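You operate a simulated robot arm through the tools that you are given. There is no shell and no other tool.

You run a simulated robot arm. Do the job below in one go: nothing can be reset, and whatever is moved stays where it is left.

JOB
Read the blue-collar tube's colour step and rack it by that step.
Fine: switch the reader on, stand the tube in the reader cell; it ends in the step rack pocket with that number; reader off at the end; the other tubes stay; dry hands at switches and plugs; spill a teaspoon at most. Set down upright: tube with blue collar.

The check looks at the end state, three seconds after you hand in, the way a careful person would. Anything else that was tipped, shoved, dropped, spilled or broken makes it a failure.

ROBOT AND FRAMES
A 7-joint arm with a two-finger gripper, fixed in place. Base frame: the origin is on the floor under the middle of its stand, x ahead of it, y to its left, z up; the work surface is at about z = 906. Units: mm, rad, N and s.
With the tool pointing down near the work surface it reaches from about 340 to 720 mm from the base axis. Its first joint turns from -1.152 to 1.152 rad. Payload 2.45 kg.
The TCP is the grasp point between the finger pads, 26 mm short of the fingertips. In the tool frame z runs along the fingers and y along their closing line. The gripper opens to 96 mm; its body begins 69 mm behind the TCP.
Orientation is that of the tool frame in the base frame, as [roll, pitch, yaw] about the fixed x, y, z axes, in that order (R = Rz(yaw) Ry(pitch) Rx(roll)). With the fingers straight down and closing along the base's y, the tool's x points along the base's -x, its y along +y and its z along -z.

CONTROLS
- The arm moves only by the tool jog_arm. Its argument "increments" is one flat list of numbers, 7 for each row, row after row: the turn, a rotation vector about the base's x, y, z in rad, then the shift along the base's x, y, z in mm, then the opening, from 0 (shut) to 1 (fully open). In form: [wx, wy, wz, x, y, z, hand, wx, wy, wz, x, y, z, hand, ...]. A call has 1 to 20 rows; each row shifts and turns the commanded pose from where the row before left it. Rows are played at 5 a second. More than 50 mm and 0.15 rad between two rows, or a gripper value outside its range, and nothing of the call is played. A pose out of reach is approached as far as the arm can. The call stops where the force on the tool passes 40 N (or 10 N more than at its start, if that is more) or the arm is blocked; 0.2 s more then pass. The fingers move at their own pace (about 50 mm/s each) and stop on an object; they squeeze with about 30 N. The grip force told is the motor's: it shows also when the fingers shut on nothing. Time passes only in rows, and 0.2 s behind the last, so rows that do not move let the fingers close. It gives the time, the measured TCP pose, the force on the tool (base axes), the opening and the grip force at its end, in the units of the frame above (readings bear some noise), with the torque about the TCP (base axes, N m) and any sound that the robot's microphone picked up.
- Cameras (640 x 400 px; columns grow to the right, rows downward): "scene" is fixed at [183.9, -411.8, 1424.9]; the picture's right is [0.55, -0.84, 0.00], its down [-0.46, -0.30, -0.83] and it looks along [0.70, 0.46, -0.55] (base axes); focal length 326 px, centre (320, 200). "wrist" rides on the gripper at [82, 3, -98] in the tool frame; the picture's right is [-0.04, 1.00, 0.00], its down [-0.73, -0.03, -0.68] and it looks along [-0.68, -0.03, 0.73] (tool axes); focal length 256 px, centre (320, 200). There is no depth. A picture from a camera that has moved, and an enlarged one, comes with that camera's place and axes in the base frame and with its lens.
- camera(camera): a new picture of that camera. The clock stands still meanwhile.
- enlarge(camera, box): a new picture of the part [left, top, right, bottom] of that camera's present view, enlarged. The clock stands still meanwhile.
- hand_in(): hands the job in; it is judged then, once.

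Nothing tells you positions but the pictures and the camera data. Unless the task says otherwise, let go and move clear before handing in.

The tools are called after ">>>" as a command line: name --argument value ..., lists and objects as JSON in quotes. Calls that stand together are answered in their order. jog_arm: Moves the arm, as the interface text tells. Its arguments: {"type":"object","properties":{"increments":{"type":"array","items":{"type":"number"}}},"required":["increments"]} The other tools are called the same way: camera (camera) takes a picture; enlarge (camera, box) takes an enlarged picture of a part of a camera's view; hand_in () hands the job in.

At the start:

```text
t: 0.0
tool_pos: [400.6, 5.1, 1258.5]
ee_rot: [-3.141, -0.001, 3.14]
force: [-0.2, 0.2, -0.4]
moment: [-0.01, 0.02, 0.02]
gripper_width: 96.1
grasp_force: 0.0
```

scene: 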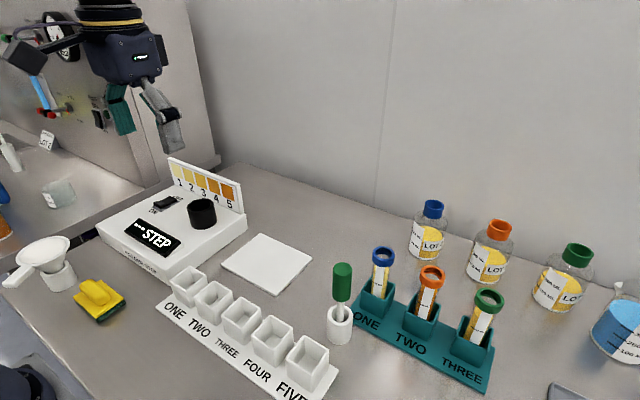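
wrist: 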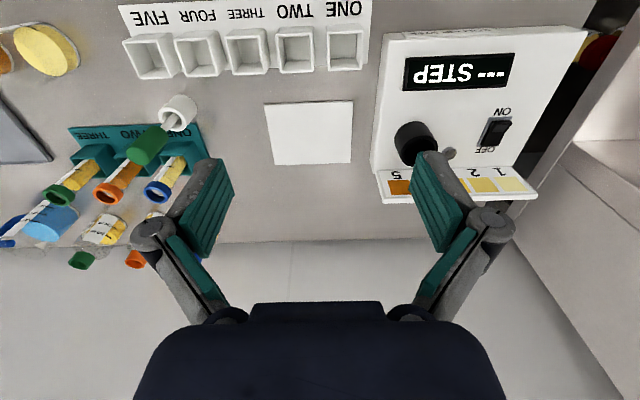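

I see a reader with a switch, display and black cell, a white step rack ONE–FIVE, and a teal rack holding blue, orange and green-collared tubes. First I will enlarge the views to locate things precisely.

>>> enlarge --camera "scene" --box '[90, 140, 250, 280]'

>>> enlarge --camera "scene" --box '[320, 220, 520, 400]'

>>> enlarge --camera "scene" --box '[150, 250, 350, 400]'

>>> enlarge --camera "wrist" --box '[360, 0, 600, 220]'

>>> enlarge --camera "wrist" --box '[0, 80, 240, 280]'

```text
2.86 times, centred on (170, 210) of scene
camera zoom: at [183.9, -411.8, 1424.9], right [0.55, -0.84, 0.0], down [-0.46, -0.3, -0.83], along [0.7, 0.46, -0.55], focal length 932 px, centre (749, 171)
```

zoom: 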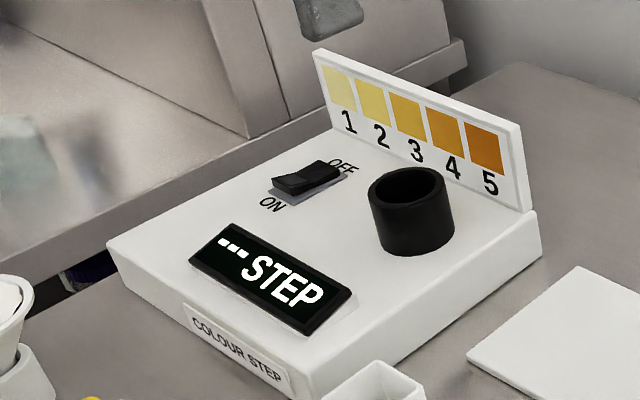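

```text
2.22 times, centred on (420, 310) of scene
camera zoom: at [183.9, -411.8, 1424.9], right [0.55, -0.84, 0.0], down [-0.46, -0.3, -0.83], along [0.7, 0.46, -0.55], focal length 725 px, centre (98, -44)
```

zoom: 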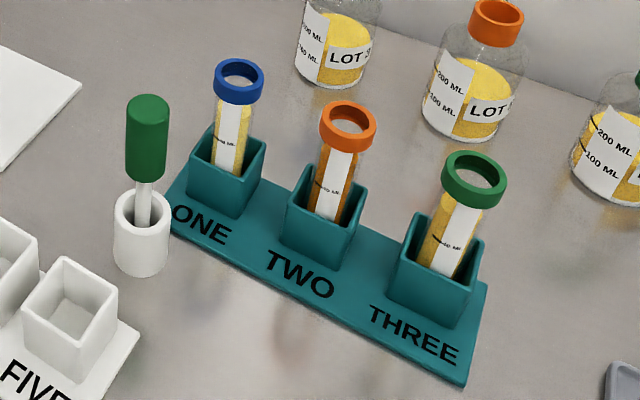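

```text
2.67 times, centred on (250, 325) of scene
camera zoom: at [183.9, -411.8, 1424.9], right [0.55, -0.84, 0.0], down [-0.46, -0.3, -0.83], along [0.7, 0.46, -0.55], focal length 870 px, centre (507, -133)
```

zoom: 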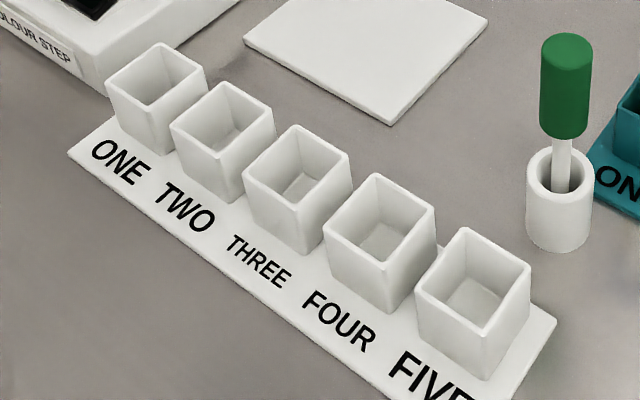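

```text
1.82 times, centred on (480, 110) of wrist
camera zoom: at [319.6, 8.3, 1357.6], right [0.04, 1.0, 0.0], down [0.73, -0.03, 0.68], along [0.68, -0.03, -0.73], focal length 465 px, centre (29, 364)
```

zoom: 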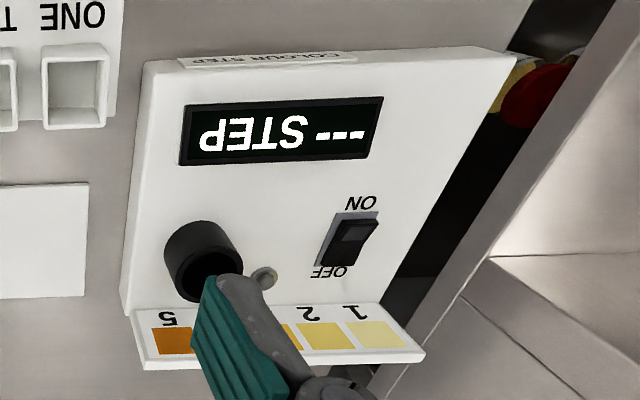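

```text
2.00 times, centred on (120, 180) of wrist
camera zoom: at [319.6, 8.3, 1357.6], right [0.04, 1.0, 0.0], down [0.73, -0.03, 0.68], along [0.68, -0.03, -0.73], focal length 512 px, centre (720, 240)
```

zoom: 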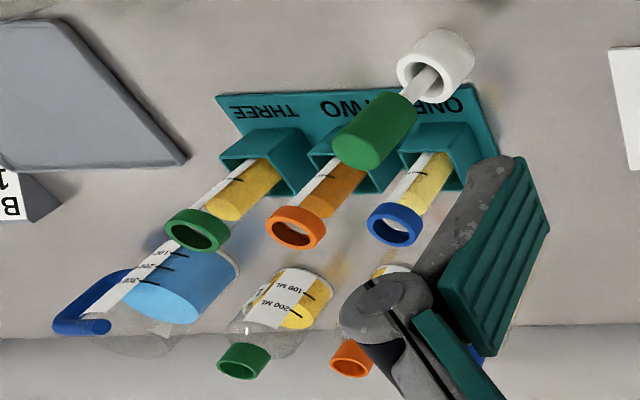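

The switch looks to be near (542, 298, 960), the cell top near (551, 156, 998), and the blue collar near (590, -272, 1039). I will move over toward the reader with shut fingers for a close look at the switch.

>>> jog_arm --increments '[0, 0, 0, 10, 30, -13, 0, 0, 0, 0, 10, 30, -13, 0, 0, 0, 0, 10, 30, -13, 0, 0, 0, 0, 10, 30, -13, 0, 0, 0, 0, 10, 30, -13, 0, 0, 0, 0, 10, 30, -13, 0, 0, 0, 0, 10, 30, -13, 0, 0, 0, 0, 10, 35, -17, 0, 0, 0, 0, 0, 0, 0, 0]'

>>> camera --camera "wrist"

>>> camera --camera "scene"

```text
t: 2.0
tool_pos: [477.3, 249.9, 1147.8]
ee_rot: [-3.141, 0.0, -3.141]
force: [-0.1, -0.3, 0.0]
moment: [0.0, 0.03, 0.01]
gripper_width: 0.2
grasp_force: 28.5
```

```text
taken
camera wrist: at [396.7, 253.8, 1247.7], right [0.04, 1.0, 0.0], down [0.73, -0.03, 0.68], along [0.68, -0.03, -0.73], focal length 256 px, centre (320, 200)
```

wrist: 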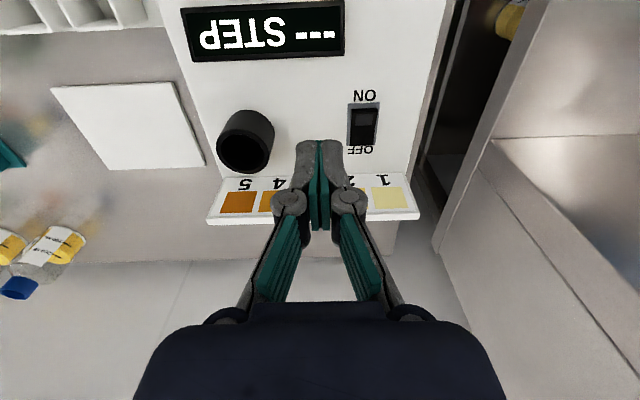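

```text
taken
```

scene: 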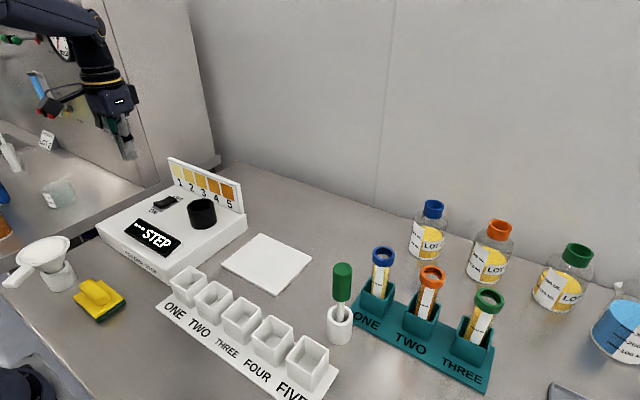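

>>> enlarge --camera "wrist" --box '[200, 60, 430, 230]'

>>> enlarge --camera "wrist" --box '[335, 80, 395, 165]'

>>> enlarge --camera "scene" --box '[135, 180, 205, 225]'

```text
2.35 times, centred on (315, 145) of wrist
camera zoom: at [396.7, 253.8, 1247.7], right [0.04, 1.0, 0.0], down [0.73, -0.03, 0.68], along [0.68, -0.03, -0.73], focal length 602 px, centre (332, 329)
```

zoom: 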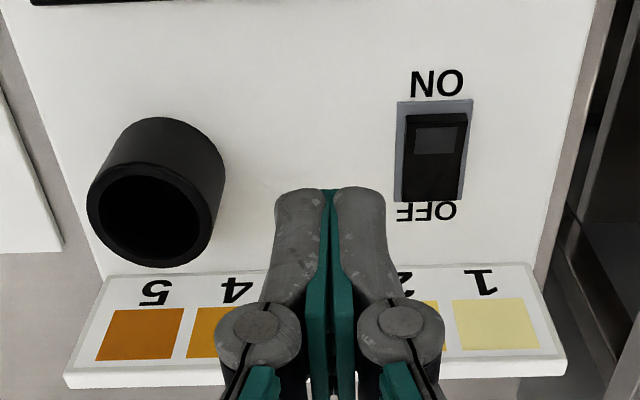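

```text
4.71 times, centred on (365, 122) of wrist
camera zoom: at [396.7, 253.8, 1247.7], right [0.04, 1.0, 0.0], down [0.73, -0.03, 0.68], along [0.68, -0.03, -0.73], focal length 1205 px, centre (108, 565)
```

zoom: 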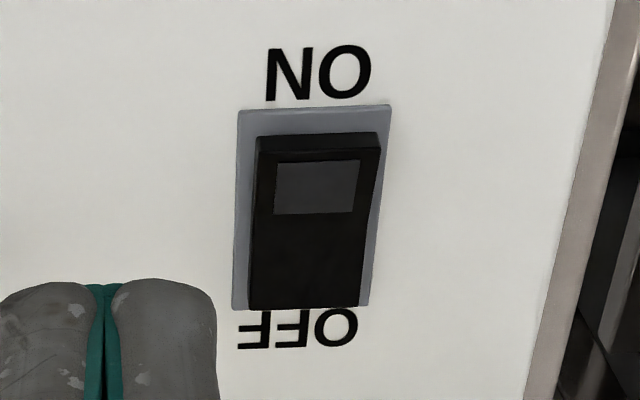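

```text
8.89 times, centred on (170, 202) of scene
camera zoom: at [184.0, -411.8, 1424.9], right [0.55, -0.84, 0.0], down [-0.46, -0.3, -0.83], along [0.7, 0.46, -0.55], focal length 2900 px, centre (1653, 178)
```

zoom: 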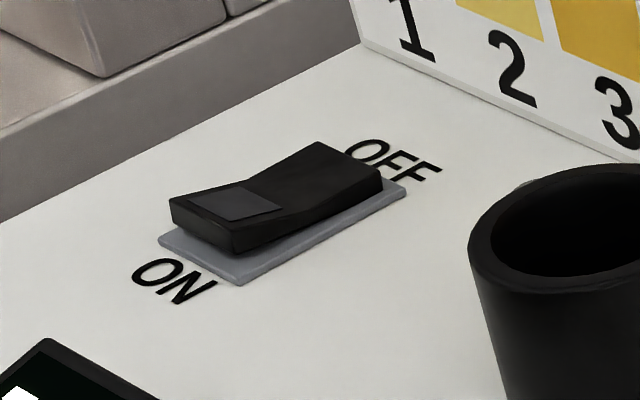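

The rocker's ON half (near side) is raised, so the reader is off; the ON half is near (527, 299, 968). I'll go above it and stop short.

>>> jog_arm --increments '[0, 0, 0, 10, 10, -27, 0, 0, 0, 0, 10, 10, -27, 0, 0, 0, 0, 10, 10, -27, 0, 0, 0, 0, 10, 10, -27, 0, 0, 0, 0, 7, 9, -27, 0, 0, 0, 0, 0, 0, 0, 0, 0, 0, 0, 0, 0, 0, 0]'

>>> camera --camera "wrist"

>>> enlarge --camera "scene" --box '[110, 130, 230, 240]'

```text
t: 3.6
tool_pos: [525.7, 297.9, 1015.5]
ee_rot: [-3.141, -0.001, 3.142]
force: [-0.9, 0.3, 0.7]
moment: [-0.03, 0.02, -0.01]
gripper_width: 0.0
grasp_force: 28.5
```

```text
taken
camera wrist: at [445.4, 301.6, 1113.7], right [0.04, 1.0, 0.0], down [0.73, -0.03, 0.68], along [0.68, -0.03, -0.73], focal length 256 px, centre (320, 200)
```

wrist: 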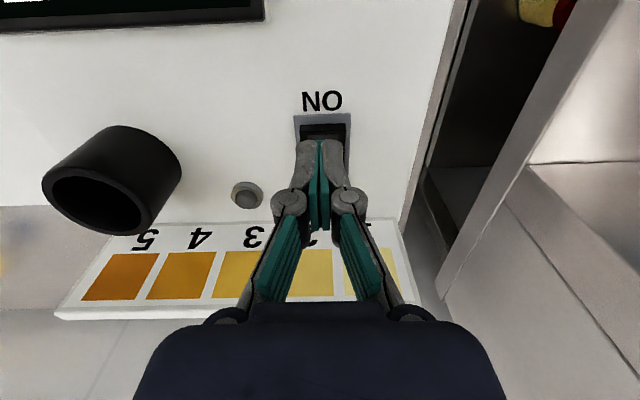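

```text
3.64 times, centred on (170, 185) of scene
camera zoom: at [183.9, -411.8, 1424.9], right [0.55, -0.84, 0.0], down [-0.46, -0.3, -0.83], along [0.7, 0.46, -0.55], focal length 1187 px, centre (866, 254)
```

zoom: 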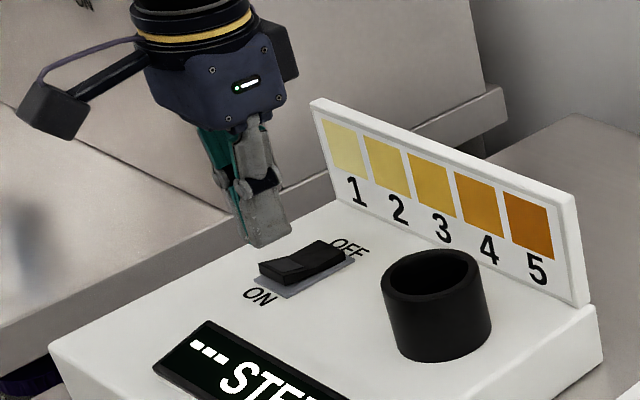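

Fingertips sit about 20 mm above the ON half of the rocker. I press down slowly in small steps.

>>> jog_arm --increments '[0, 0, 0, 0, 0, -9, 0, 0, 0, 0, 0, 0, -8, 0, 0, 0, 0, 0, 0, -3, 0, 0, 0, 0, 0, 0, -3, 0, 0, 0, 0, 0, 0, -3, 0, 0, 0, 0, 0, 0, -2, 0]'

>>> enlarge --camera "scene" --box '[90, 140, 250, 280]'

```text
t: 5.0
tool_pos: [526.9, 298.1, 986.8]
ee_rot: [-3.141, 0.0, -3.14]
force: [-0.5, -1.4, 1.5]
moment: [-0.02, 0.01, 0.03]
gripper_width: 5.8
grasp_force: 28.6
```

```text
2.86 times, centred on (170, 210) of scene
camera zoom: at [183.9, -411.8, 1424.9], right [0.55, -0.84, 0.0], down [-0.46, -0.3, -0.83], along [0.7, 0.46, -0.55], focal length 932 px, centre (749, 171)
```

zoom: 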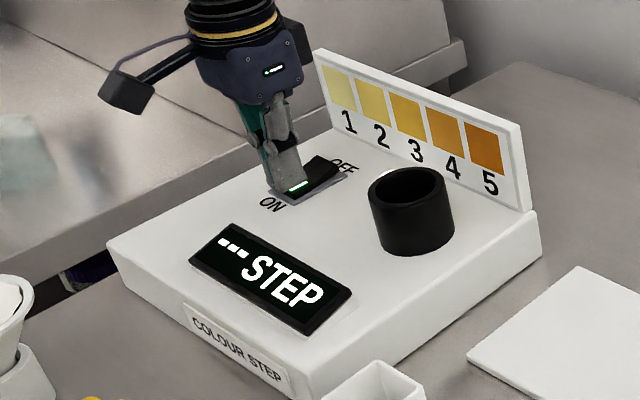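

The rocker flipped and its lamp glows green. I back straight up and check it.

>>> jog_arm --increments '[0, 0, 0, 0, 0, 10, 0, 0, 0, 0, 0, 0, 20, 0, 0, 0, 0, 0, 0, 30, 0, 0, 0, 0, 0, 0, 40, 0, 0, 0, 0, 0, 0, 40, 0, 0, 0, 0, 0, 0, 0, 0]'

>>> camera --camera "wrist"

>>> enlarge --camera "scene" --box '[90, 140, 250, 280]'

```text
t: 6.4
tool_pos: [524.7, 300.9, 1128.1]
ee_rot: [3.141, 0.001, -3.14]
force: [0.5, 0.6, 0.5]
moment: [-0.01, -0.01, 0.0]
gripper_width: 0.2
grasp_force: 28.2
```

```text
taken
camera wrist: at [443.6, 305.1, 1226.9], right [0.04, 1.0, 0.0], down [0.73, -0.03, 0.68], along [0.68, -0.03, -0.73], focal length 256 px, centre (320, 200)
```

wrist: 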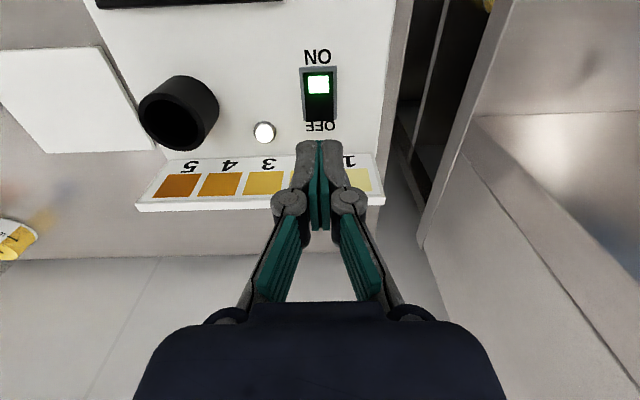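

```text
2.86 times, centred on (170, 210) of scene
camera zoom: at [183.9, -411.8, 1424.9], right [0.55, -0.84, 0.0], down [-0.46, -0.3, -0.83], along [0.7, 0.46, -0.55], focal length 932 px, centre (749, 171)
```

zoom: 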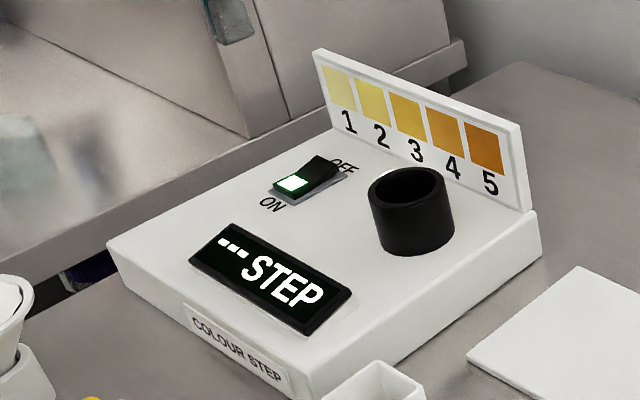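

The reader is on: the switch lamp is green and the small lamp beside the cell is lit. Next I look at the cell from above to get its centre accurately.

>>> jog_arm --increments '[0, 0, 0, 6, -28, 10, 0, 0, 0, 0, 6, -28, 10, 0, 0, 0, 0, 6, -28, 10, 0, 0, 0, 0, 6, -28, 10, 0, 0, 0, 0, 6, -28, 10, 0, 0, 0, 0, 0, 0, 0, 0, 0, 0, 0, 0, 0, 0, 0]'

>>> camera --camera "wrist"

>>> enlarge --camera "wrist" --box '[210, 0, 410, 140]'

```text
t: 8.0
tool_pos: [555.8, 160.4, 1179.0]
ee_rot: [3.141, 0.001, 3.141]
force: [-0.1, -0.5, -0.4]
moment: [-0.02, -0.01, -0.01]
gripper_width: 0.0
grasp_force: 28.4
```

```text
taken
camera wrist: at [476.0, 163.9, 1277.0], right [0.04, 1.0, 0.0], down [0.73, -0.03, 0.68], along [0.68, -0.03, -0.73], focal length 256 px, centre (320, 200)
```

wrist: 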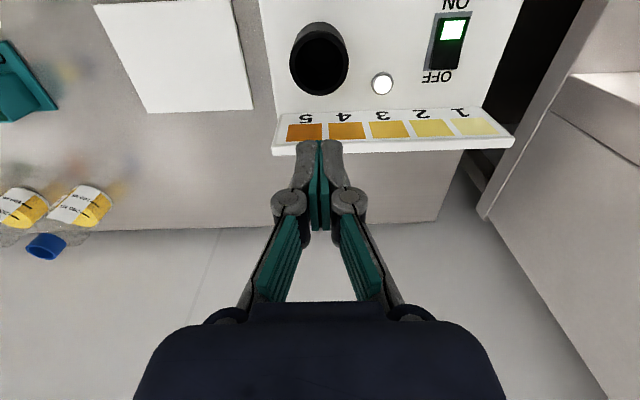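

```text
2.86 times, centred on (310, 70) of wrist
camera zoom: at [476.0, 163.9, 1277.0], right [0.04, 1.0, 0.0], down [0.73, -0.03, 0.68], along [0.68, -0.03, -0.73], focal length 731 px, centre (349, 571)
```

zoom: 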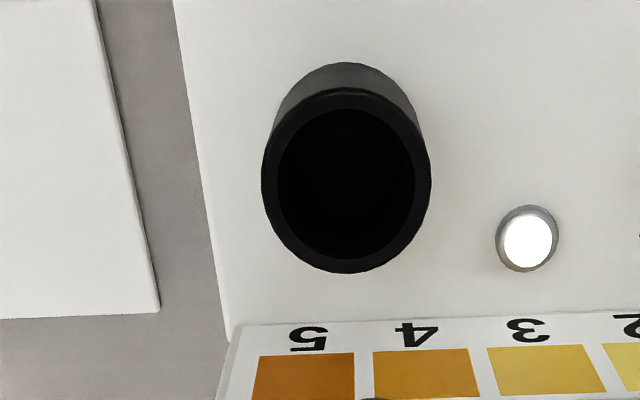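

The cell opening (about 47 mm across) is centred near (550.5, 159, 998). Now I travel high over to the tube rack to look at the blue-collar tube.

>>> jog_arm --increments '[0, 0, 0, -4, -43, 3, 0, 0, 0, 0, -4, -43, 3, 0, 0, 0, 0, -4, -43, 3, 0, 0, 0, 0, -4, -43, 3, 0, 0, 0, 0, -4, -43, 3, 0, 0, 0, 0, -4, -43, 3, 0, 0, 0, 0, -4, -43, 3, 0, 0, 0, 0, -4, -43, 3, 0, 0, 0, 0, -4, -43, 3, 0, 0, 0, 0, -4, -44, 3, 0, 0, 0, 0, 0, 0, 0, 0, 0, 0, 0, 0, 0, 0, 0]'

>>> camera --camera "wrist"

>>> enlarge --camera "wrist" --box '[200, 40, 420, 180]'

>>> camera --camera "scene"

```text
t: 10.6
tool_pos: [517.7, -274.0, 1210.7]
ee_rot: [3.14, 0.001, -3.14]
force: [0.5, 0.7, 0.2]
moment: [0.01, -0.02, 0.0]
gripper_width: 0.1
grasp_force: 28.7
```

```text
taken
camera wrist: at [437.3, -269.9, 1308.8], right [0.04, 1.0, 0.0], down [0.73, -0.03, 0.68], along [0.68, -0.03, -0.73], focal length 256 px, centre (320, 200)
```

wrist: 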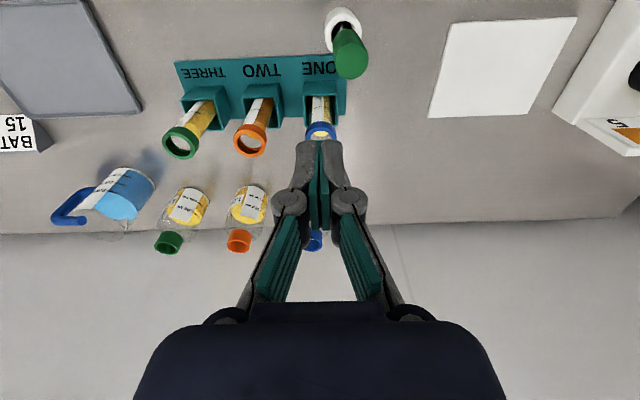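

```text
2.86 times, centred on (310, 110) of wrist
camera zoom: at [437.3, -269.9, 1308.8], right [0.04, 1.0, 0.0], down [0.73, -0.03, 0.68], along [0.68, -0.03, -0.73], focal length 731 px, centre (349, 457)
```

zoom: 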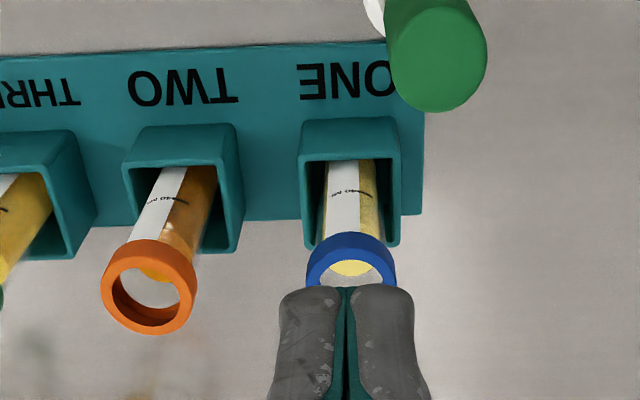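

```text
taken
```

scene: 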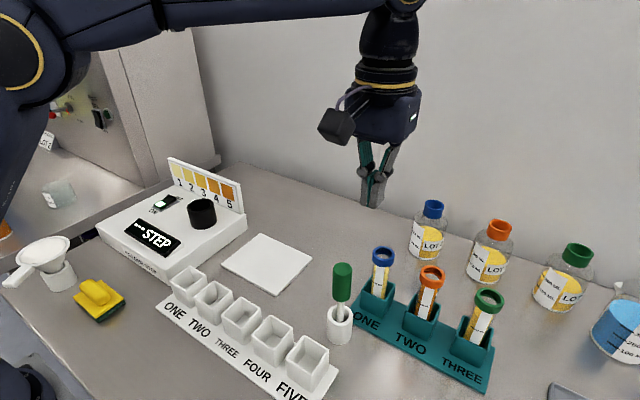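

The blue tube stands in pocket ONE of the teal rack. I open the fingers partway so I can see the collar unobstructed.

>>> jog_arm --increments '[0, 0, 0, -20, 0, 0, 0.68, 0, 0, 0, -10, 0, 0, 0.68, 0, 0, 0, 0, 0, 0, 0.68, 0, 0, 0, 0, 0, 0, 0.68]'

>>> enlarge --camera "wrist" --box '[200, 40, 440, 200]'

>>> camera --camera "wrist"

```text
t: 11.6
tool_pos: [488.6, -271.2, 1207.1]
ee_rot: [3.141, 0.0, 3.141]
force: [0.4, 0.2, -1.0]
moment: [-0.01, -0.02, 0.0]
gripper_width: 65.1
grasp_force: 0.0
```

```text
2.50 times, centred on (320, 120) of wrist
camera zoom: at [407.7, -269.2, 1307.2], right [0.04, 1.0, 0.0], down [0.73, -0.03, 0.68], along [0.68, -0.03, -0.73], focal length 640 px, centre (320, 400)
```

zoom: 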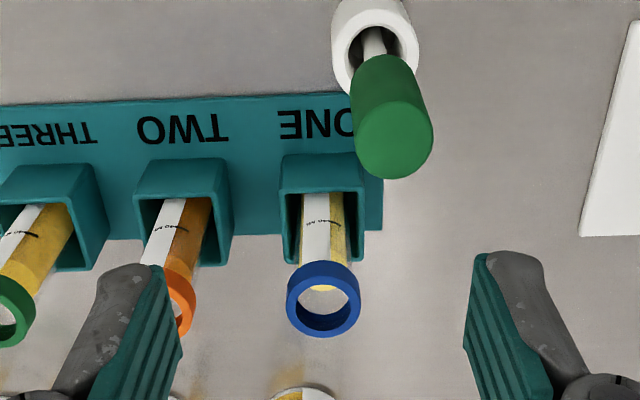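

```text
taken
camera wrist: at [407.7, -269.2, 1307.2], right [0.04, 1.0, 0.0], down [0.73, -0.03, 0.68], along [0.68, -0.03, -0.73], focal length 256 px, centre (320, 200)
```

wrist: 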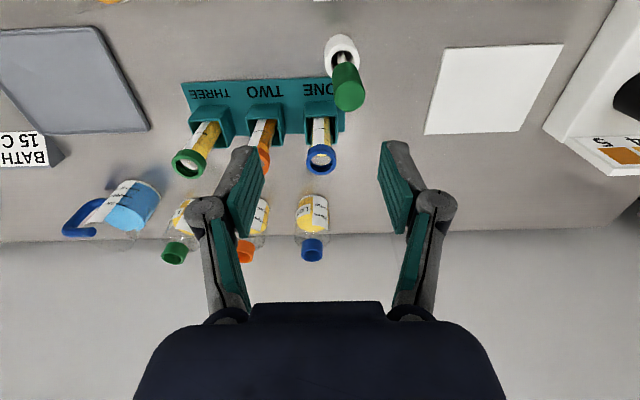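

The blue collar top is centred near (585.5, -276, 1049), about 36 mm wide; the orange tube is about 82 mm further right and the green handle stands in front at about x 503. I set a 52 mm opening and hover above the blue collar to check alignment.

>>> jog_arm --increments '[0, 0, 0, 20, -1, -10, 0.54, 0, 0, 0, 20, -1, -15, 0.54, 0, 0, 0, 20, -1, -22, 0.54, 0, 0, 0, 20, -1, -30, 0.54, 0, 0, 0, 18, 0, -30, 0.54, 0, 0, 0, 0, 0, 0, 0.54, 0, 0, 0, 0, 0, 0, 0.54]'

>>> camera --camera "wrist"

>>> enlarge --camera "scene" --box '[300, 130, 480, 320]'

```text
t: 13.2
tool_pos: [582.9, -277.6, 1101.0]
ee_rot: [3.141, 0.001, 3.141]
force: [-0.5, -0.1, 0.2]
moment: [0.02, 0.02, 0.0]
gripper_width: 52.0
grasp_force: 0.1
```

```text
taken
camera wrist: at [504.1, -274.4, 1199.9], right [0.04, 1.0, 0.0], down [0.73, -0.03, 0.68], along [0.68, -0.03, -0.73], focal length 256 px, centre (320, 200)
```

wrist: 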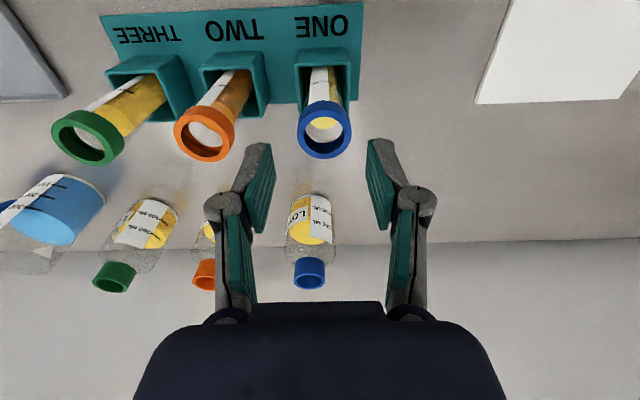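

```text
2.11 times, centred on (390, 225) of scene
camera zoom: at [183.9, -411.8, 1424.9], right [0.55, -0.84, 0.0], down [-0.46, -0.3, -0.83], along [0.7, 0.46, -0.55], focal length 687 px, centre (173, 147)
```

zoom: 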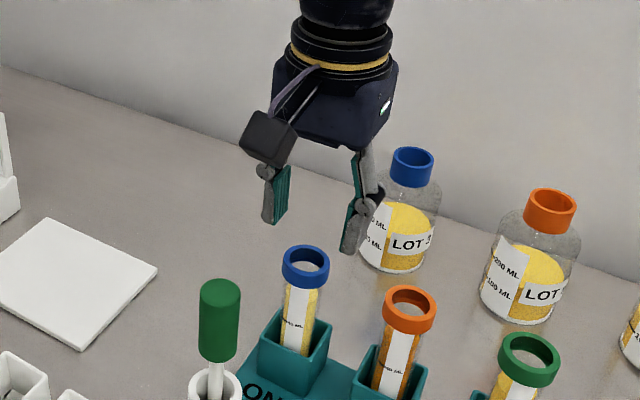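

The collar sits centred between the fingers. I descend to collar height.

>>> jog_arm --increments '[0, 0, 0, 0, 0, -15, 0.54, 0, 0, 0, 0, 0, -15, 0.54, 0, 0, 0, 0, 0, -15, 0.54, 0, 0, 0, 0, 0, -14, 0.54, 0, 0, 0, 0, 0, 0, 0.54]'

>>> camera --camera "wrist"

>>> enlarge --camera "scene" --box '[300, 130, 480, 320]'

```text
t: 14.4
tool_pos: [585.1, -275.6, 1041.7]
ee_rot: [3.14, 0.0, 3.141]
force: [0.0, 0.7, 0.5]
moment: [0.02, -0.03, 0.03]
gripper_width: 52.0
grasp_force: 0.2
```

```text
taken
camera wrist: at [504.4, -272.7, 1140.4], right [0.04, 1.0, 0.0], down [0.73, -0.03, 0.68], along [0.68, -0.03, -0.73], focal length 256 px, centre (320, 200)
```

wrist: 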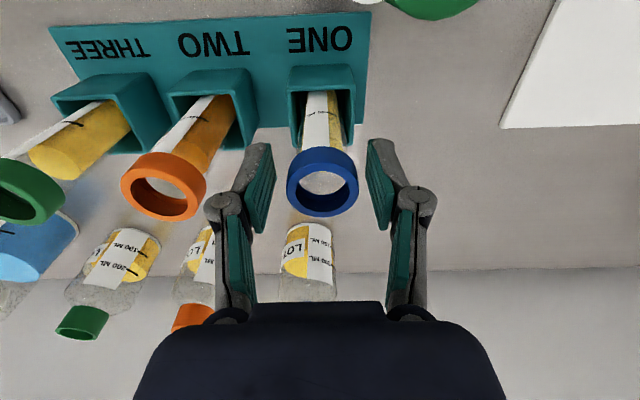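

```text
2.11 times, centred on (390, 225) of scene
camera zoom: at [183.9, -411.8, 1424.9], right [0.55, -0.84, 0.0], down [-0.46, -0.3, -0.83], along [0.7, 0.46, -0.55], focal length 687 px, centre (173, 147)
```

zoom: 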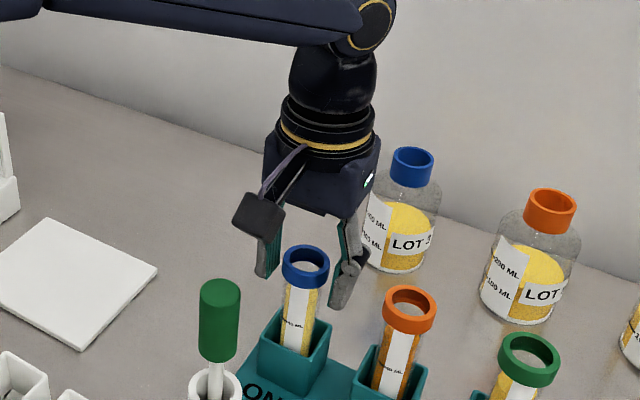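

The collar is between the pads with clearance to the orange tube. I close the fingers on the collar.

>>> jog_arm --increments '[0, 0, 0, 0, 0, 0, 0.45, 0, 0, 0, 0, 0, 0, 0.38, 0, 0, 0, 0, 0, 0, 0.3, 0, 0, 0, 0, 0, 0, 0.2, 0, 0, 0, 0, 0, 0, 0.2]'

>>> camera --camera "wrist"

```text
t: 15.6
tool_pos: [584.6, -275.1, 1041.6]
ee_rot: [3.141, 0.001, -3.139]
force: [0.5, 0.1, 0.1]
moment: [0.0, -0.02, 0.0]
gripper_width: 36.0
grasp_force: 29.8
```

```text
taken
camera wrist: at [504.5, -272.7, 1140.7], right [0.04, 1.0, 0.0], down [0.73, -0.03, 0.68], along [0.68, -0.03, -0.73], focal length 256 px, centre (320, 200)
```

wrist: 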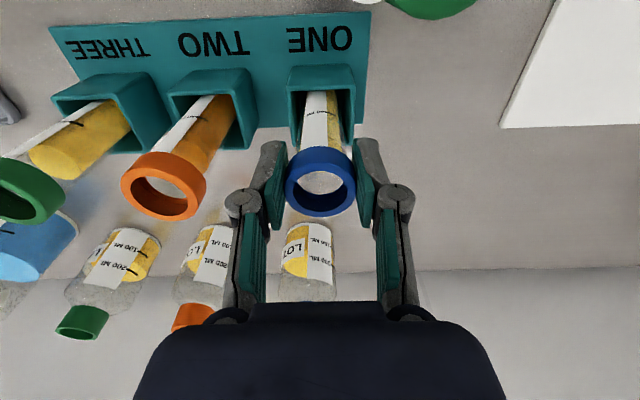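

The collar is held at 36 mm. I lift gently and straight up, ramping the speed to keep the liquid calm.

>>> jog_arm --increments '[0, 0, 0, 0, 0, 4, 0.2, 0, 0, 0, 0, 0, 8, 0.2, 0, 0, 0, 0, 0, 12, 0.2, 0, 0, 0, 0, 0, 16, 0.2, 0, 0, 0, 0, 0, 16, 0.2, 0, 0, 0, 0, 0, 16, 0.2, 0, 0, 0, 0, 0, 16, 0.2, 0, 0, 0, 0, 0, 16, 0.2, 0, 0, 0, 0, 0, 16, 0.2, 0, 0, 0, 0, 0, 14, 0.2, 0, 0, 0, 0, 0, 10, 0.2, 0, 0, 0, 0, 0, 6, 0.2, 0, 0, 0, 0, 0, 3, 0.2, 0, 0, 0, 0, 0, 0, 0.2]'

>>> camera --camera "wrist"

>>> camera --camera "scene"

```text
t: 18.6
tool_pos: [585.8, -275.2, 1193.1]
ee_rot: [-3.141, 0.0, 3.14]
force: [0.6, -0.5, -0.3]
moment: [0.01, 0.01, 0.03]
gripper_width: 36.1
grasp_force: 30.1
```

```text
taken
camera wrist: at [504.9, -271.9, 1292.3], right [0.04, 1.0, 0.0], down [0.73, -0.03, 0.68], along [0.68, -0.03, -0.73], focal length 256 px, centre (320, 200)
```

wrist: 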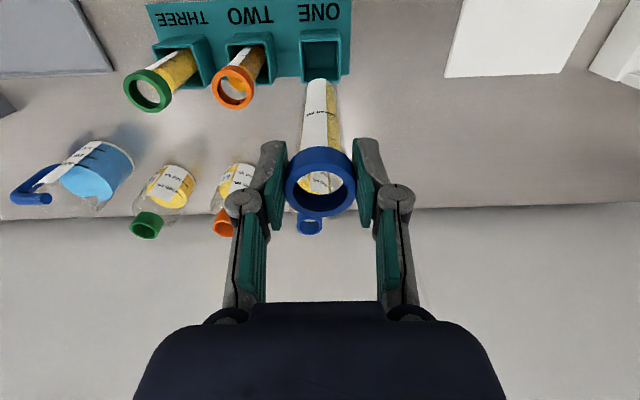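

```text
taken
```

scene: 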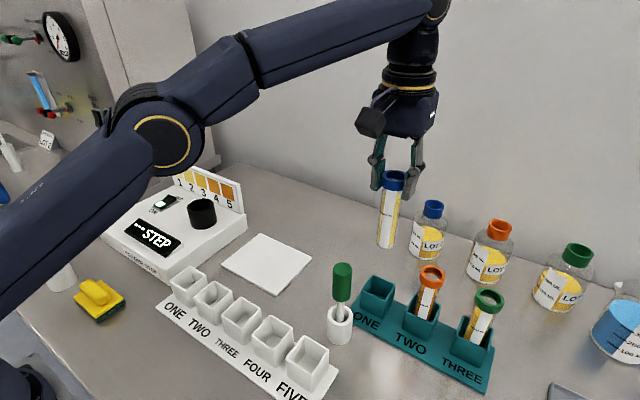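

>>> enlarge --camera "scene" --box '[340, 140, 460, 260]'

>>> enlarge --camera "wrist" --box '[240, 50, 400, 240]'

```text
3.33 times, centred on (400, 200) of scene
camera zoom: at [183.9, -411.8, 1424.9], right [0.55, -0.84, 0.0], down [-0.46, -0.3, -0.83], along [0.7, 0.46, -0.55], focal length 1088 px, centre (53, 200)
```

zoom: 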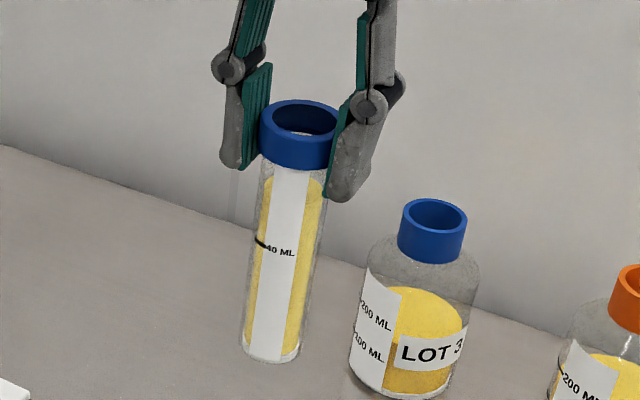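

```text
2.11 times, centred on (320, 145) of wrist
camera zoom: at [504.9, -271.9, 1292.3], right [0.04, 1.0, 0.0], down [0.73, -0.03, 0.68], along [0.68, -0.03, -0.73], focal length 539 px, centre (320, 316)
```

zoom: 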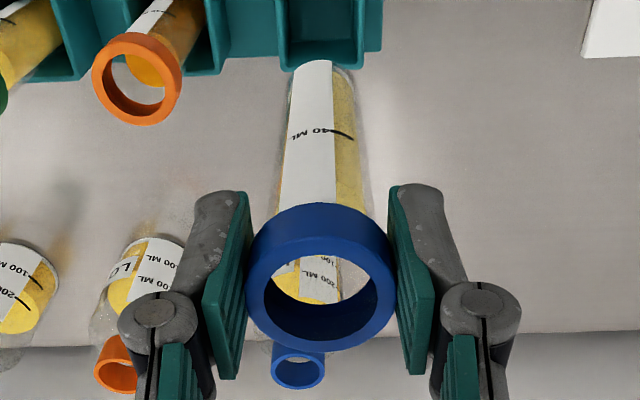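

The tube hangs vertically, with about 130 mm below the TCP. I carry it at this height across to just short of the reader cell.

>>> jog_arm --increments '[0, 0, 0, 0, 5, 0, 0.2, 0, 0, 0, 0, 10, 0, 0.2, 0, 0, 0, -1, 15, 0, 0.2, 0, 0, 0, -1, 20, 0, 0.2, 0, 0, 0, -2, 25, 0, 0.2, 0, 0, 0, -3, 30, 0, 0.2, 0, 0, 0, -3, 30, 0, 0.2, 0, 0, 0, -3, 30, 0, 0.2, 0, 0, 0, -3, 30, 0, 0.2, 0, 0, 0, -3, 30, 0, 0.2, 0, 0, 0, -3, 30, 0, 0.2, 0, 0, 0, -3, 30, 0, 0.2, 0, 0, 0, -3, 30, 0, 0.2, 0, 0, 0, -3, 30, 0, 0.2, 0, 0, 0, -2, 25, 0, 0.2, 0, 0, 0, -1, 20, 0, 0.2, 0, 0, 0, -1, 15, 0, 0.2, 0, 0, 0, 0, 10, 0, 0.2, 0, 0, 0, 0, 5, 0, 0.2, 0, 0, 0, 0, 0, 0, 0.2]'

>>> camera --camera "wrist"

>>> camera --camera "scene"

```text
t: 22.8
tool_pos: [550.4, 142.6, 1195.0]
ee_rot: [-3.141, -0.001, -3.14]
force: [-0.1, -0.3, -0.9]
moment: [0.02, 0.0, 0.05]
gripper_width: 36.0
grasp_force: 29.9
```

```text
taken
camera wrist: at [469.4, 146.6, 1294.8], right [0.04, 1.0, 0.0], down [0.73, -0.03, 0.68], along [0.68, -0.03, -0.73], focal length 256 px, centre (320, 200)
```

wrist: 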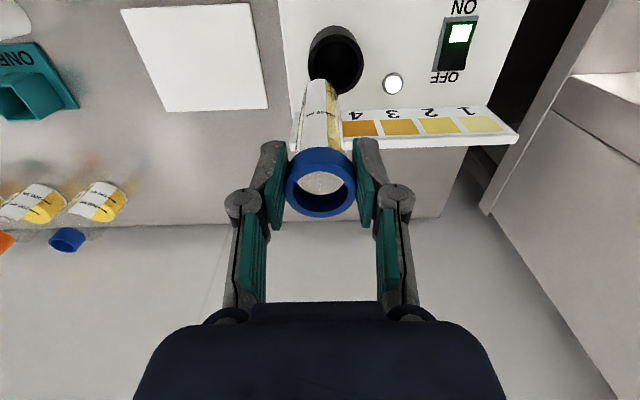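

```text
taken
```

scene: 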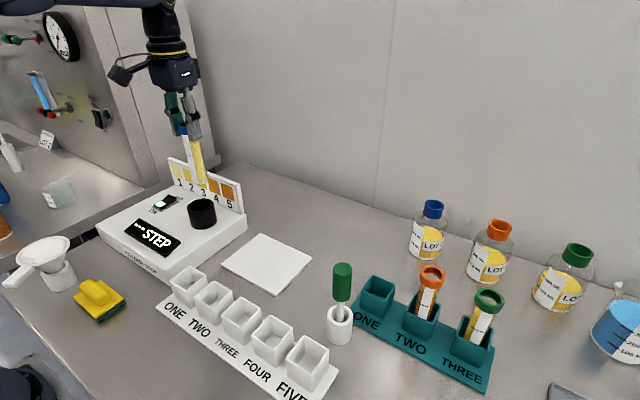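

The tube is just to the right of the cell. I shift it over the cell axis and lower until its bottom is about 15 mm above the rim, then check.

>>> jog_arm --increments '[0, 0, 0, 0, 5, 0, 0.2, 0, 0, 0, 0, 7, 0, 0.2, 0, 0, 0, 0, 3, -4, 0.2, 0, 0, 0, 0, 0, -10, 0.2, 0, 0, 0, 0, 0, -14, 0.2, 0, 0, 0, 0, 0, -12, 0.2, 0, 0, 0, 0, 0, -8, 0.2, 0, 0, 0, 0, 0, -4, 0.2, 0, 0, 0, 0, 0, 0, 0.2]'

>>> camera --camera "wrist"

>>> enlarge --camera "scene" --box '[140, 90, 260, 240]'

>>> enlarge --camera "wrist" --box '[260, 0, 420, 160]'

```text
t: 24.8
tool_pos: [549.2, 160.0, 1142.2]
ee_rot: [-3.141, 0.0, 3.141]
force: [0.2, -0.4, 0.0]
moment: [0.02, 0.0, 0.0]
gripper_width: 35.7
grasp_force: 29.5
```

```text
taken
camera wrist: at [469.4, 163.2, 1241.1], right [0.04, 1.0, 0.0], down [0.73, -0.03, 0.68], along [0.68, -0.03, -0.73], focal length 256 px, centre (320, 200)
```

wrist: 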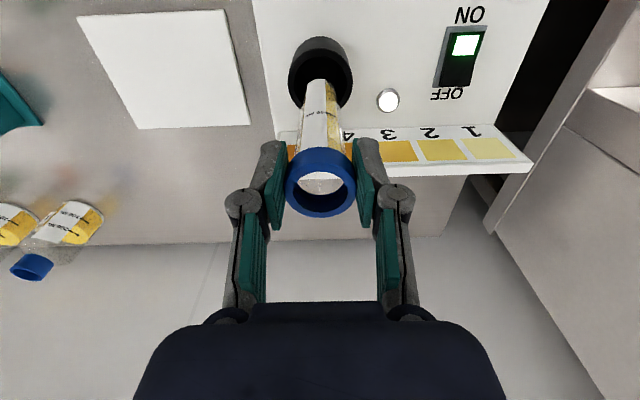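

```text
2.67 times, centred on (200, 165) of scene
camera zoom: at [183.9, -411.8, 1424.9], right [0.55, -0.84, 0.0], down [-0.46, -0.3, -0.83], along [0.7, 0.46, -0.55], focal length 870 px, centre (640, 293)
```

zoom: 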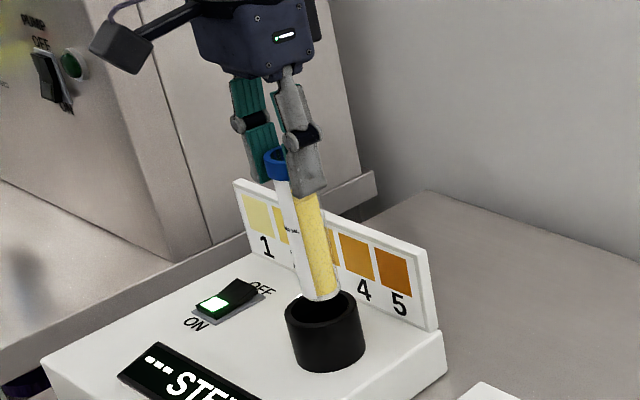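

```text
2.50 times, centred on (340, 80) of wrist
camera zoom: at [469.4, 163.2, 1241.1], right [0.04, 1.0, 0.0], down [0.73, -0.03, 0.68], along [0.68, -0.03, -0.73], focal length 640 px, centre (270, 500)
```

zoom: 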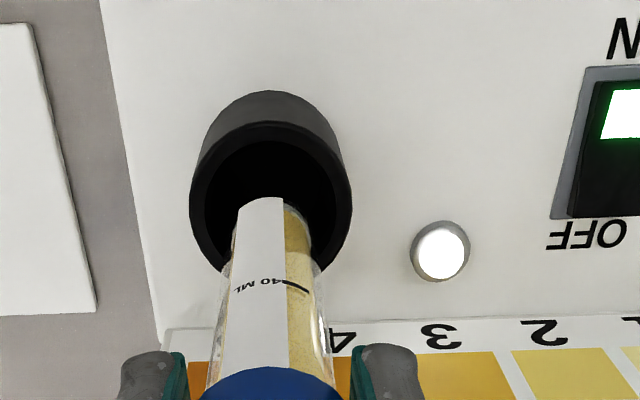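

The tube lines up with the cell from both views. I lower it into the cell slowly.

>>> jog_arm --increments '[0, 0, 0, 0, 0, -4, 0.2, 0, 0, 0, 0, 0, -6, 0.2, 0, 0, 0, 0, 0, -6, 0.2, 0, 0, 0, 0, 0, -6, 0.2, 0, 0, 0, 0, 0, -6, 0.2, 0, 0, 0, 0, 0, -5, 0.2, 0, 0, 0, 0, 0, -4, 0.2, 0, 0, 0, 0, 0, 0, 0.2]'

>>> enlarge --camera "scene" --box '[140, 90, 260, 240]'

>>> enlarge --camera "wrist" --box '[260, 0, 420, 160]'

```text
t: 26.6
tool_pos: [549.5, 159.4, 1104.3]
ee_rot: [-3.14, -0.002, -3.141]
force: [0.5, 0.6, -1.2]
moment: [0.02, -0.02, 0.01]
gripper_width: 36.0
grasp_force: 29.7
```

```text
2.67 times, centred on (200, 165) of scene
camera zoom: at [183.9, -411.8, 1424.9], right [0.55, -0.84, 0.0], down [-0.46, -0.3, -0.83], along [0.7, 0.46, -0.55], focal length 870 px, centre (640, 293)
```

zoom: 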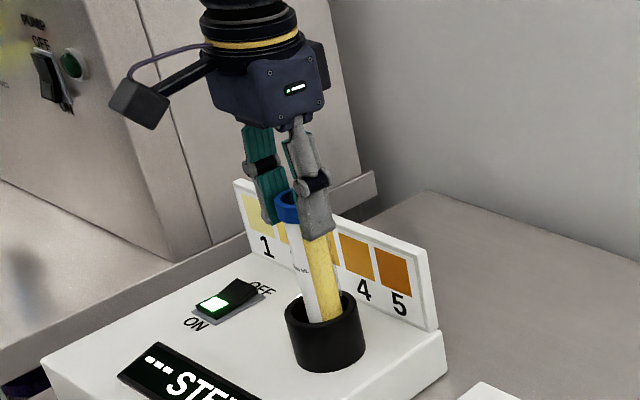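

```text
2.50 times, centred on (340, 80) of wrist
camera zoom: at [468.6, 162.5, 1204.0], right [0.04, 1.0, 0.0], down [0.73, -0.03, 0.68], along [0.68, -0.03, -0.73], focal length 640 px, centre (270, 500)
```

zoom: 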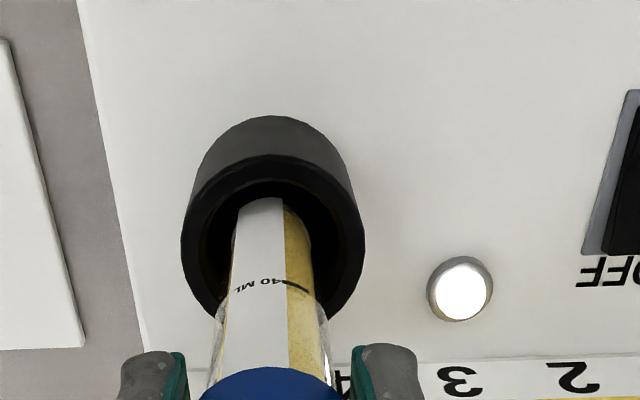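

The tube is inside the cell, bottom around z 975. I continue in 2 mm steps feeling for the floor.

>>> jog_arm --increments '[0, 0, 0, 0, 0, -2, 0.2, 0, 0, 0, 0, 0, -2, 0.2, 0, 0, 0, 0, 0, -2, 0.2, 0, 0, 0, 0, 0, -2, 0.2]'

```text
t: 27.6
tool_pos: [550.5, 160.3, 1097.6]
ee_rot: [3.141, 0.0, -3.14]
force: [0.3, -0.5, 0.0]
moment: [-0.06, 0.04, 0.01]
gripper_width: 36.1
grasp_force: 30.1
```

>>> jog_arm --increments '[0, 0, 0, 0, 0, -1.5, 0.2, 0, 0, 0, 0, 0, -1.5, 0.2, 0, 0, 0, 0, 0, 0, 0.2]'

>>> enlarge --camera "scene" --box '[90, 140, 250, 280]'

```text
t: 28.4
tool_pos: [549.7, 159.1, 1093.6]
ee_rot: [3.141, 0.001, 3.14]
force: [-0.1, 0.2, -0.2]
moment: [0.0, 0.02, 0.0]
gripper_width: 35.7
grasp_force: 30.3
```

```text
2.86 times, centred on (170, 210) of scene
camera zoom: at [183.9, -411.8, 1424.9], right [0.55, -0.84, 0.0], down [-0.46, -0.3, -0.83], along [0.7, 0.46, -0.55], focal length 932 px, centre (749, 171)
```

zoom: 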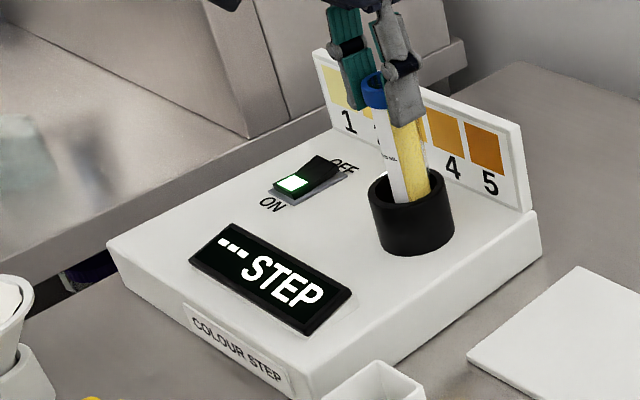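

No contact yet; I keep lowering in small steps.

>>> jog_arm --increments '[0, 0, 0, 0, 0, -1.5, 0.2, 0, 0, 0, 0, 0, -1.5, 0.2, 0, 0, 0, 0, 0, 0, 0.2]'

>>> jog_arm --increments '[0, 0, 0, 0, 0, -1.5, 0.2, 0, 0, 0, 0, 0, -1.5, 0.2, 0, 0, 0, 0, 0, 0, 0.2]'

```text
t: 29.2
tool_pos: [549.6, 160.0, 1092.4]
ee_rot: [3.141, -0.001, 3.141]
force: [-0.5, -0.1, 0.1]
moment: [0.04, 0.0, -0.01]
gripper_width: 35.9
grasp_force: 29.7
```

```text
t: 30.0
tool_pos: [549.2, 158.5, 1088.4]
ee_rot: [-3.141, -0.001, -3.141]
force: [0.8, -1.3, 0.3]
moment: [-0.02, -0.02, 0.0]
gripper_width: 36.1
grasp_force: 29.9
```

>>> jog_arm --increments '[0, 0, 0, 0, 0, -1.5, 0.2, 0, 0, 0, 0, 0, -1.5, 0.2, 0, 0, 0, 0, 0, 0, 0.2]'

>>> enlarge --camera "scene" --box '[90, 140, 250, 280]'

>>> enlarge --camera "wrist" --box '[240, 0, 420, 230]'

```text
t: 30.8
tool_pos: [550.5, 159.9, 1085.2]
ee_rot: [-3.141, 0.0, -3.141]
force: [0.6, 0.5, -0.6]
moment: [0.05, -0.02, -0.02]
gripper_width: 35.9
grasp_force: 30.4
```

```text
2.86 times, centred on (170, 210) of scene
camera zoom: at [183.9, -411.8, 1424.9], right [0.55, -0.84, 0.0], down [-0.46, -0.3, -0.83], along [0.7, 0.46, -0.55], focal length 932 px, centre (749, 171)
```

zoom: 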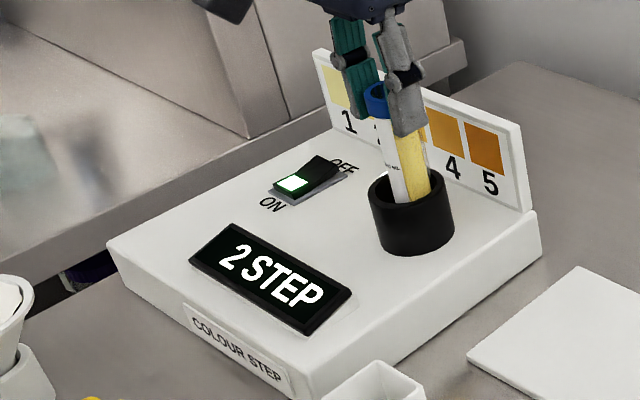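

```text
1.74 times, centred on (330, 115) of wrist
camera zoom: at [469.8, 162.7, 1184.4], right [0.04, 1.0, 0.0], down [0.73, -0.03, 0.68], along [0.68, -0.03, -0.73], focal length 445 px, centre (303, 348)
```

zoom: 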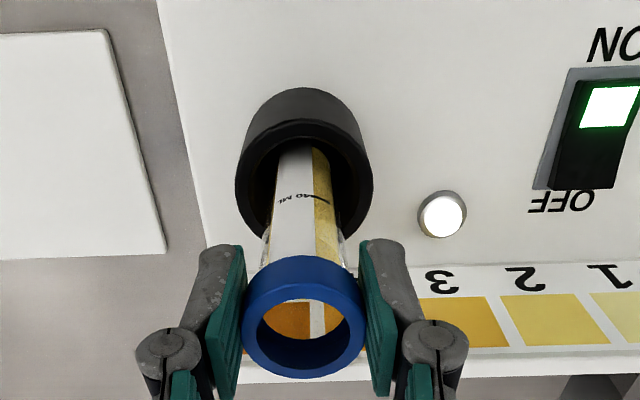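

The display now reads "2 STEP", but the tube is not yet standing. I go on lowering until it rests on the cell floor.

>>> jog_arm --increments '[0, 0, 0, 0, 0, -1.5, 0.2, 0, 0, 0, 0, 0, -1.5, 0.2, 0, 0, 0, 0, 0, 0, 0.2]'

>>> jog_arm --increments '[0, 0, 0, 0, 0, -1.5, 0.2, 0, 0, 0, 0, 0, -1.5, 0.2, 0, 0, 0, 0, 0, 0, 0.2]'

>>> enlarge --camera "scene" --box '[90, 140, 250, 280]'

```text
t: 31.6
tool_pos: [550.7, 160.1, 1084.8]
ee_rot: [-3.141, 0.003, -3.139]
force: [-1.3, -1.0, 20.6]
moment: [0.01, 0.2, 0.02]
gripper_width: 35.9
grasp_force: 29.9
```

```text
t: 32.4
tool_pos: [552.1, 158.7, 1079.4]
ee_rot: [3.14, 0.003, 3.14]
force: [1.2, 0.9, 21.5]
moment: [0.02, -0.27, -0.05]
gripper_width: 35.5
grasp_force: 30.3
```

```text
2.86 times, centred on (170, 210) of scene
camera zoom: at [183.6, -411.9, 1424.9], right [0.55, -0.84, 0.0], down [-0.46, -0.3, -0.83], along [0.7, 0.46, -0.55], focal length 932 px, centre (749, 171)
```

zoom: 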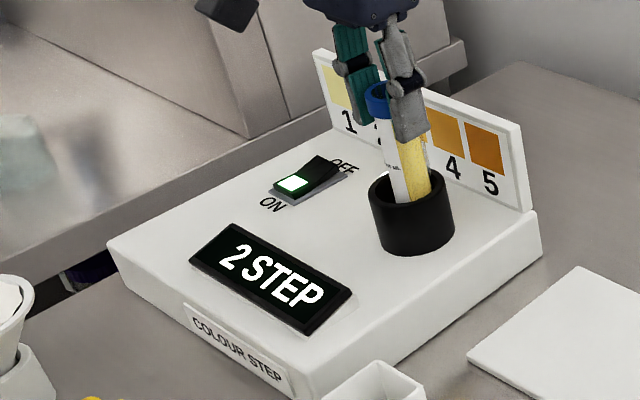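

The tube touched the cell floor and the collar slid slightly in the pads. I ease the preload, then open the fingers so it stands on its own.

>>> jog_arm --increments '[0, 0, 0, 0, 0, 1, 0.2, 0, 0, 0, 0, 0, 0, 0.2]'

```text
t: 33.0
tool_pos: [550.8, 157.9, 1079.5]
ee_rot: [-3.141, -0.002, -3.141]
force: [4.2, 0.6, 11.0]
moment: [0.06, -0.55, -0.02]
gripper_width: 35.3
grasp_force: 29.8
```

>>> jog_arm --increments '[0, 0, 0, 0, 0, 1, 0.2, 0, 0, 0, 0, 0, 0, 0.2]'

>>> enlarge --camera "wrist" --box '[240, 0, 420, 230]'

>>> enlarge --camera "scene" --box '[150, 130, 250, 230]'

```text
t: 33.6
tool_pos: [550.6, 159.0, 1079.8]
ee_rot: [-3.139, -0.005, -3.14]
force: [1.2, 0.7, 0.3]
moment: [0.01, -0.01, 0.0]
gripper_width: 35.5
grasp_force: 30.2
```

```text
1.74 times, centred on (330, 115) of wrist
camera zoom: at [469.5, 162.2, 1179.4], right [0.04, 1.0, 0.0], down [0.74, -0.03, 0.68], along [0.68, -0.03, -0.74], focal length 445 px, centre (303, 348)
```

zoom: 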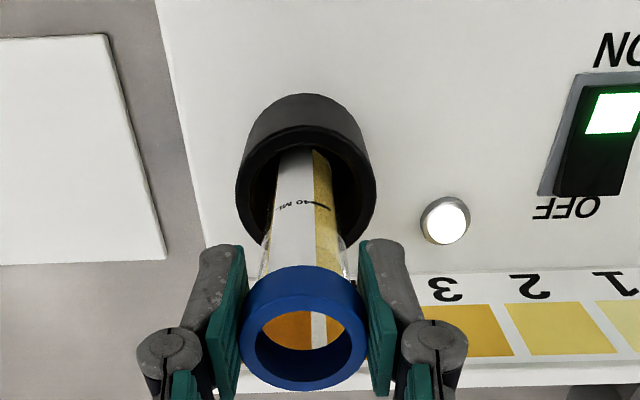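

```text
4.00 times, centred on (200, 180) of scene
camera zoom: at [183.9, -411.8, 1424.9], right [0.55, -0.84, 0.0], down [-0.46, -0.3, -0.83], along [0.7, 0.46, -0.55], focal length 1305 px, centre (800, 280)
```

zoom: 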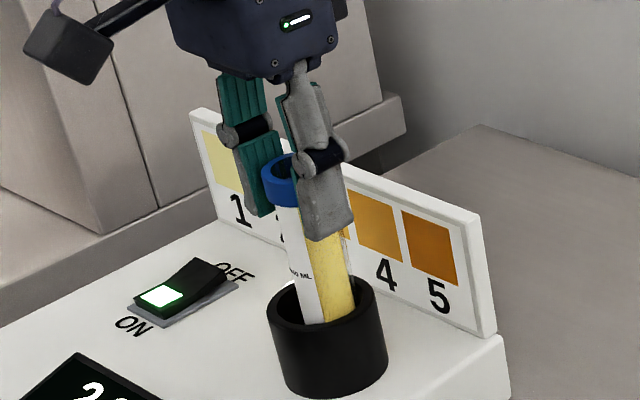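

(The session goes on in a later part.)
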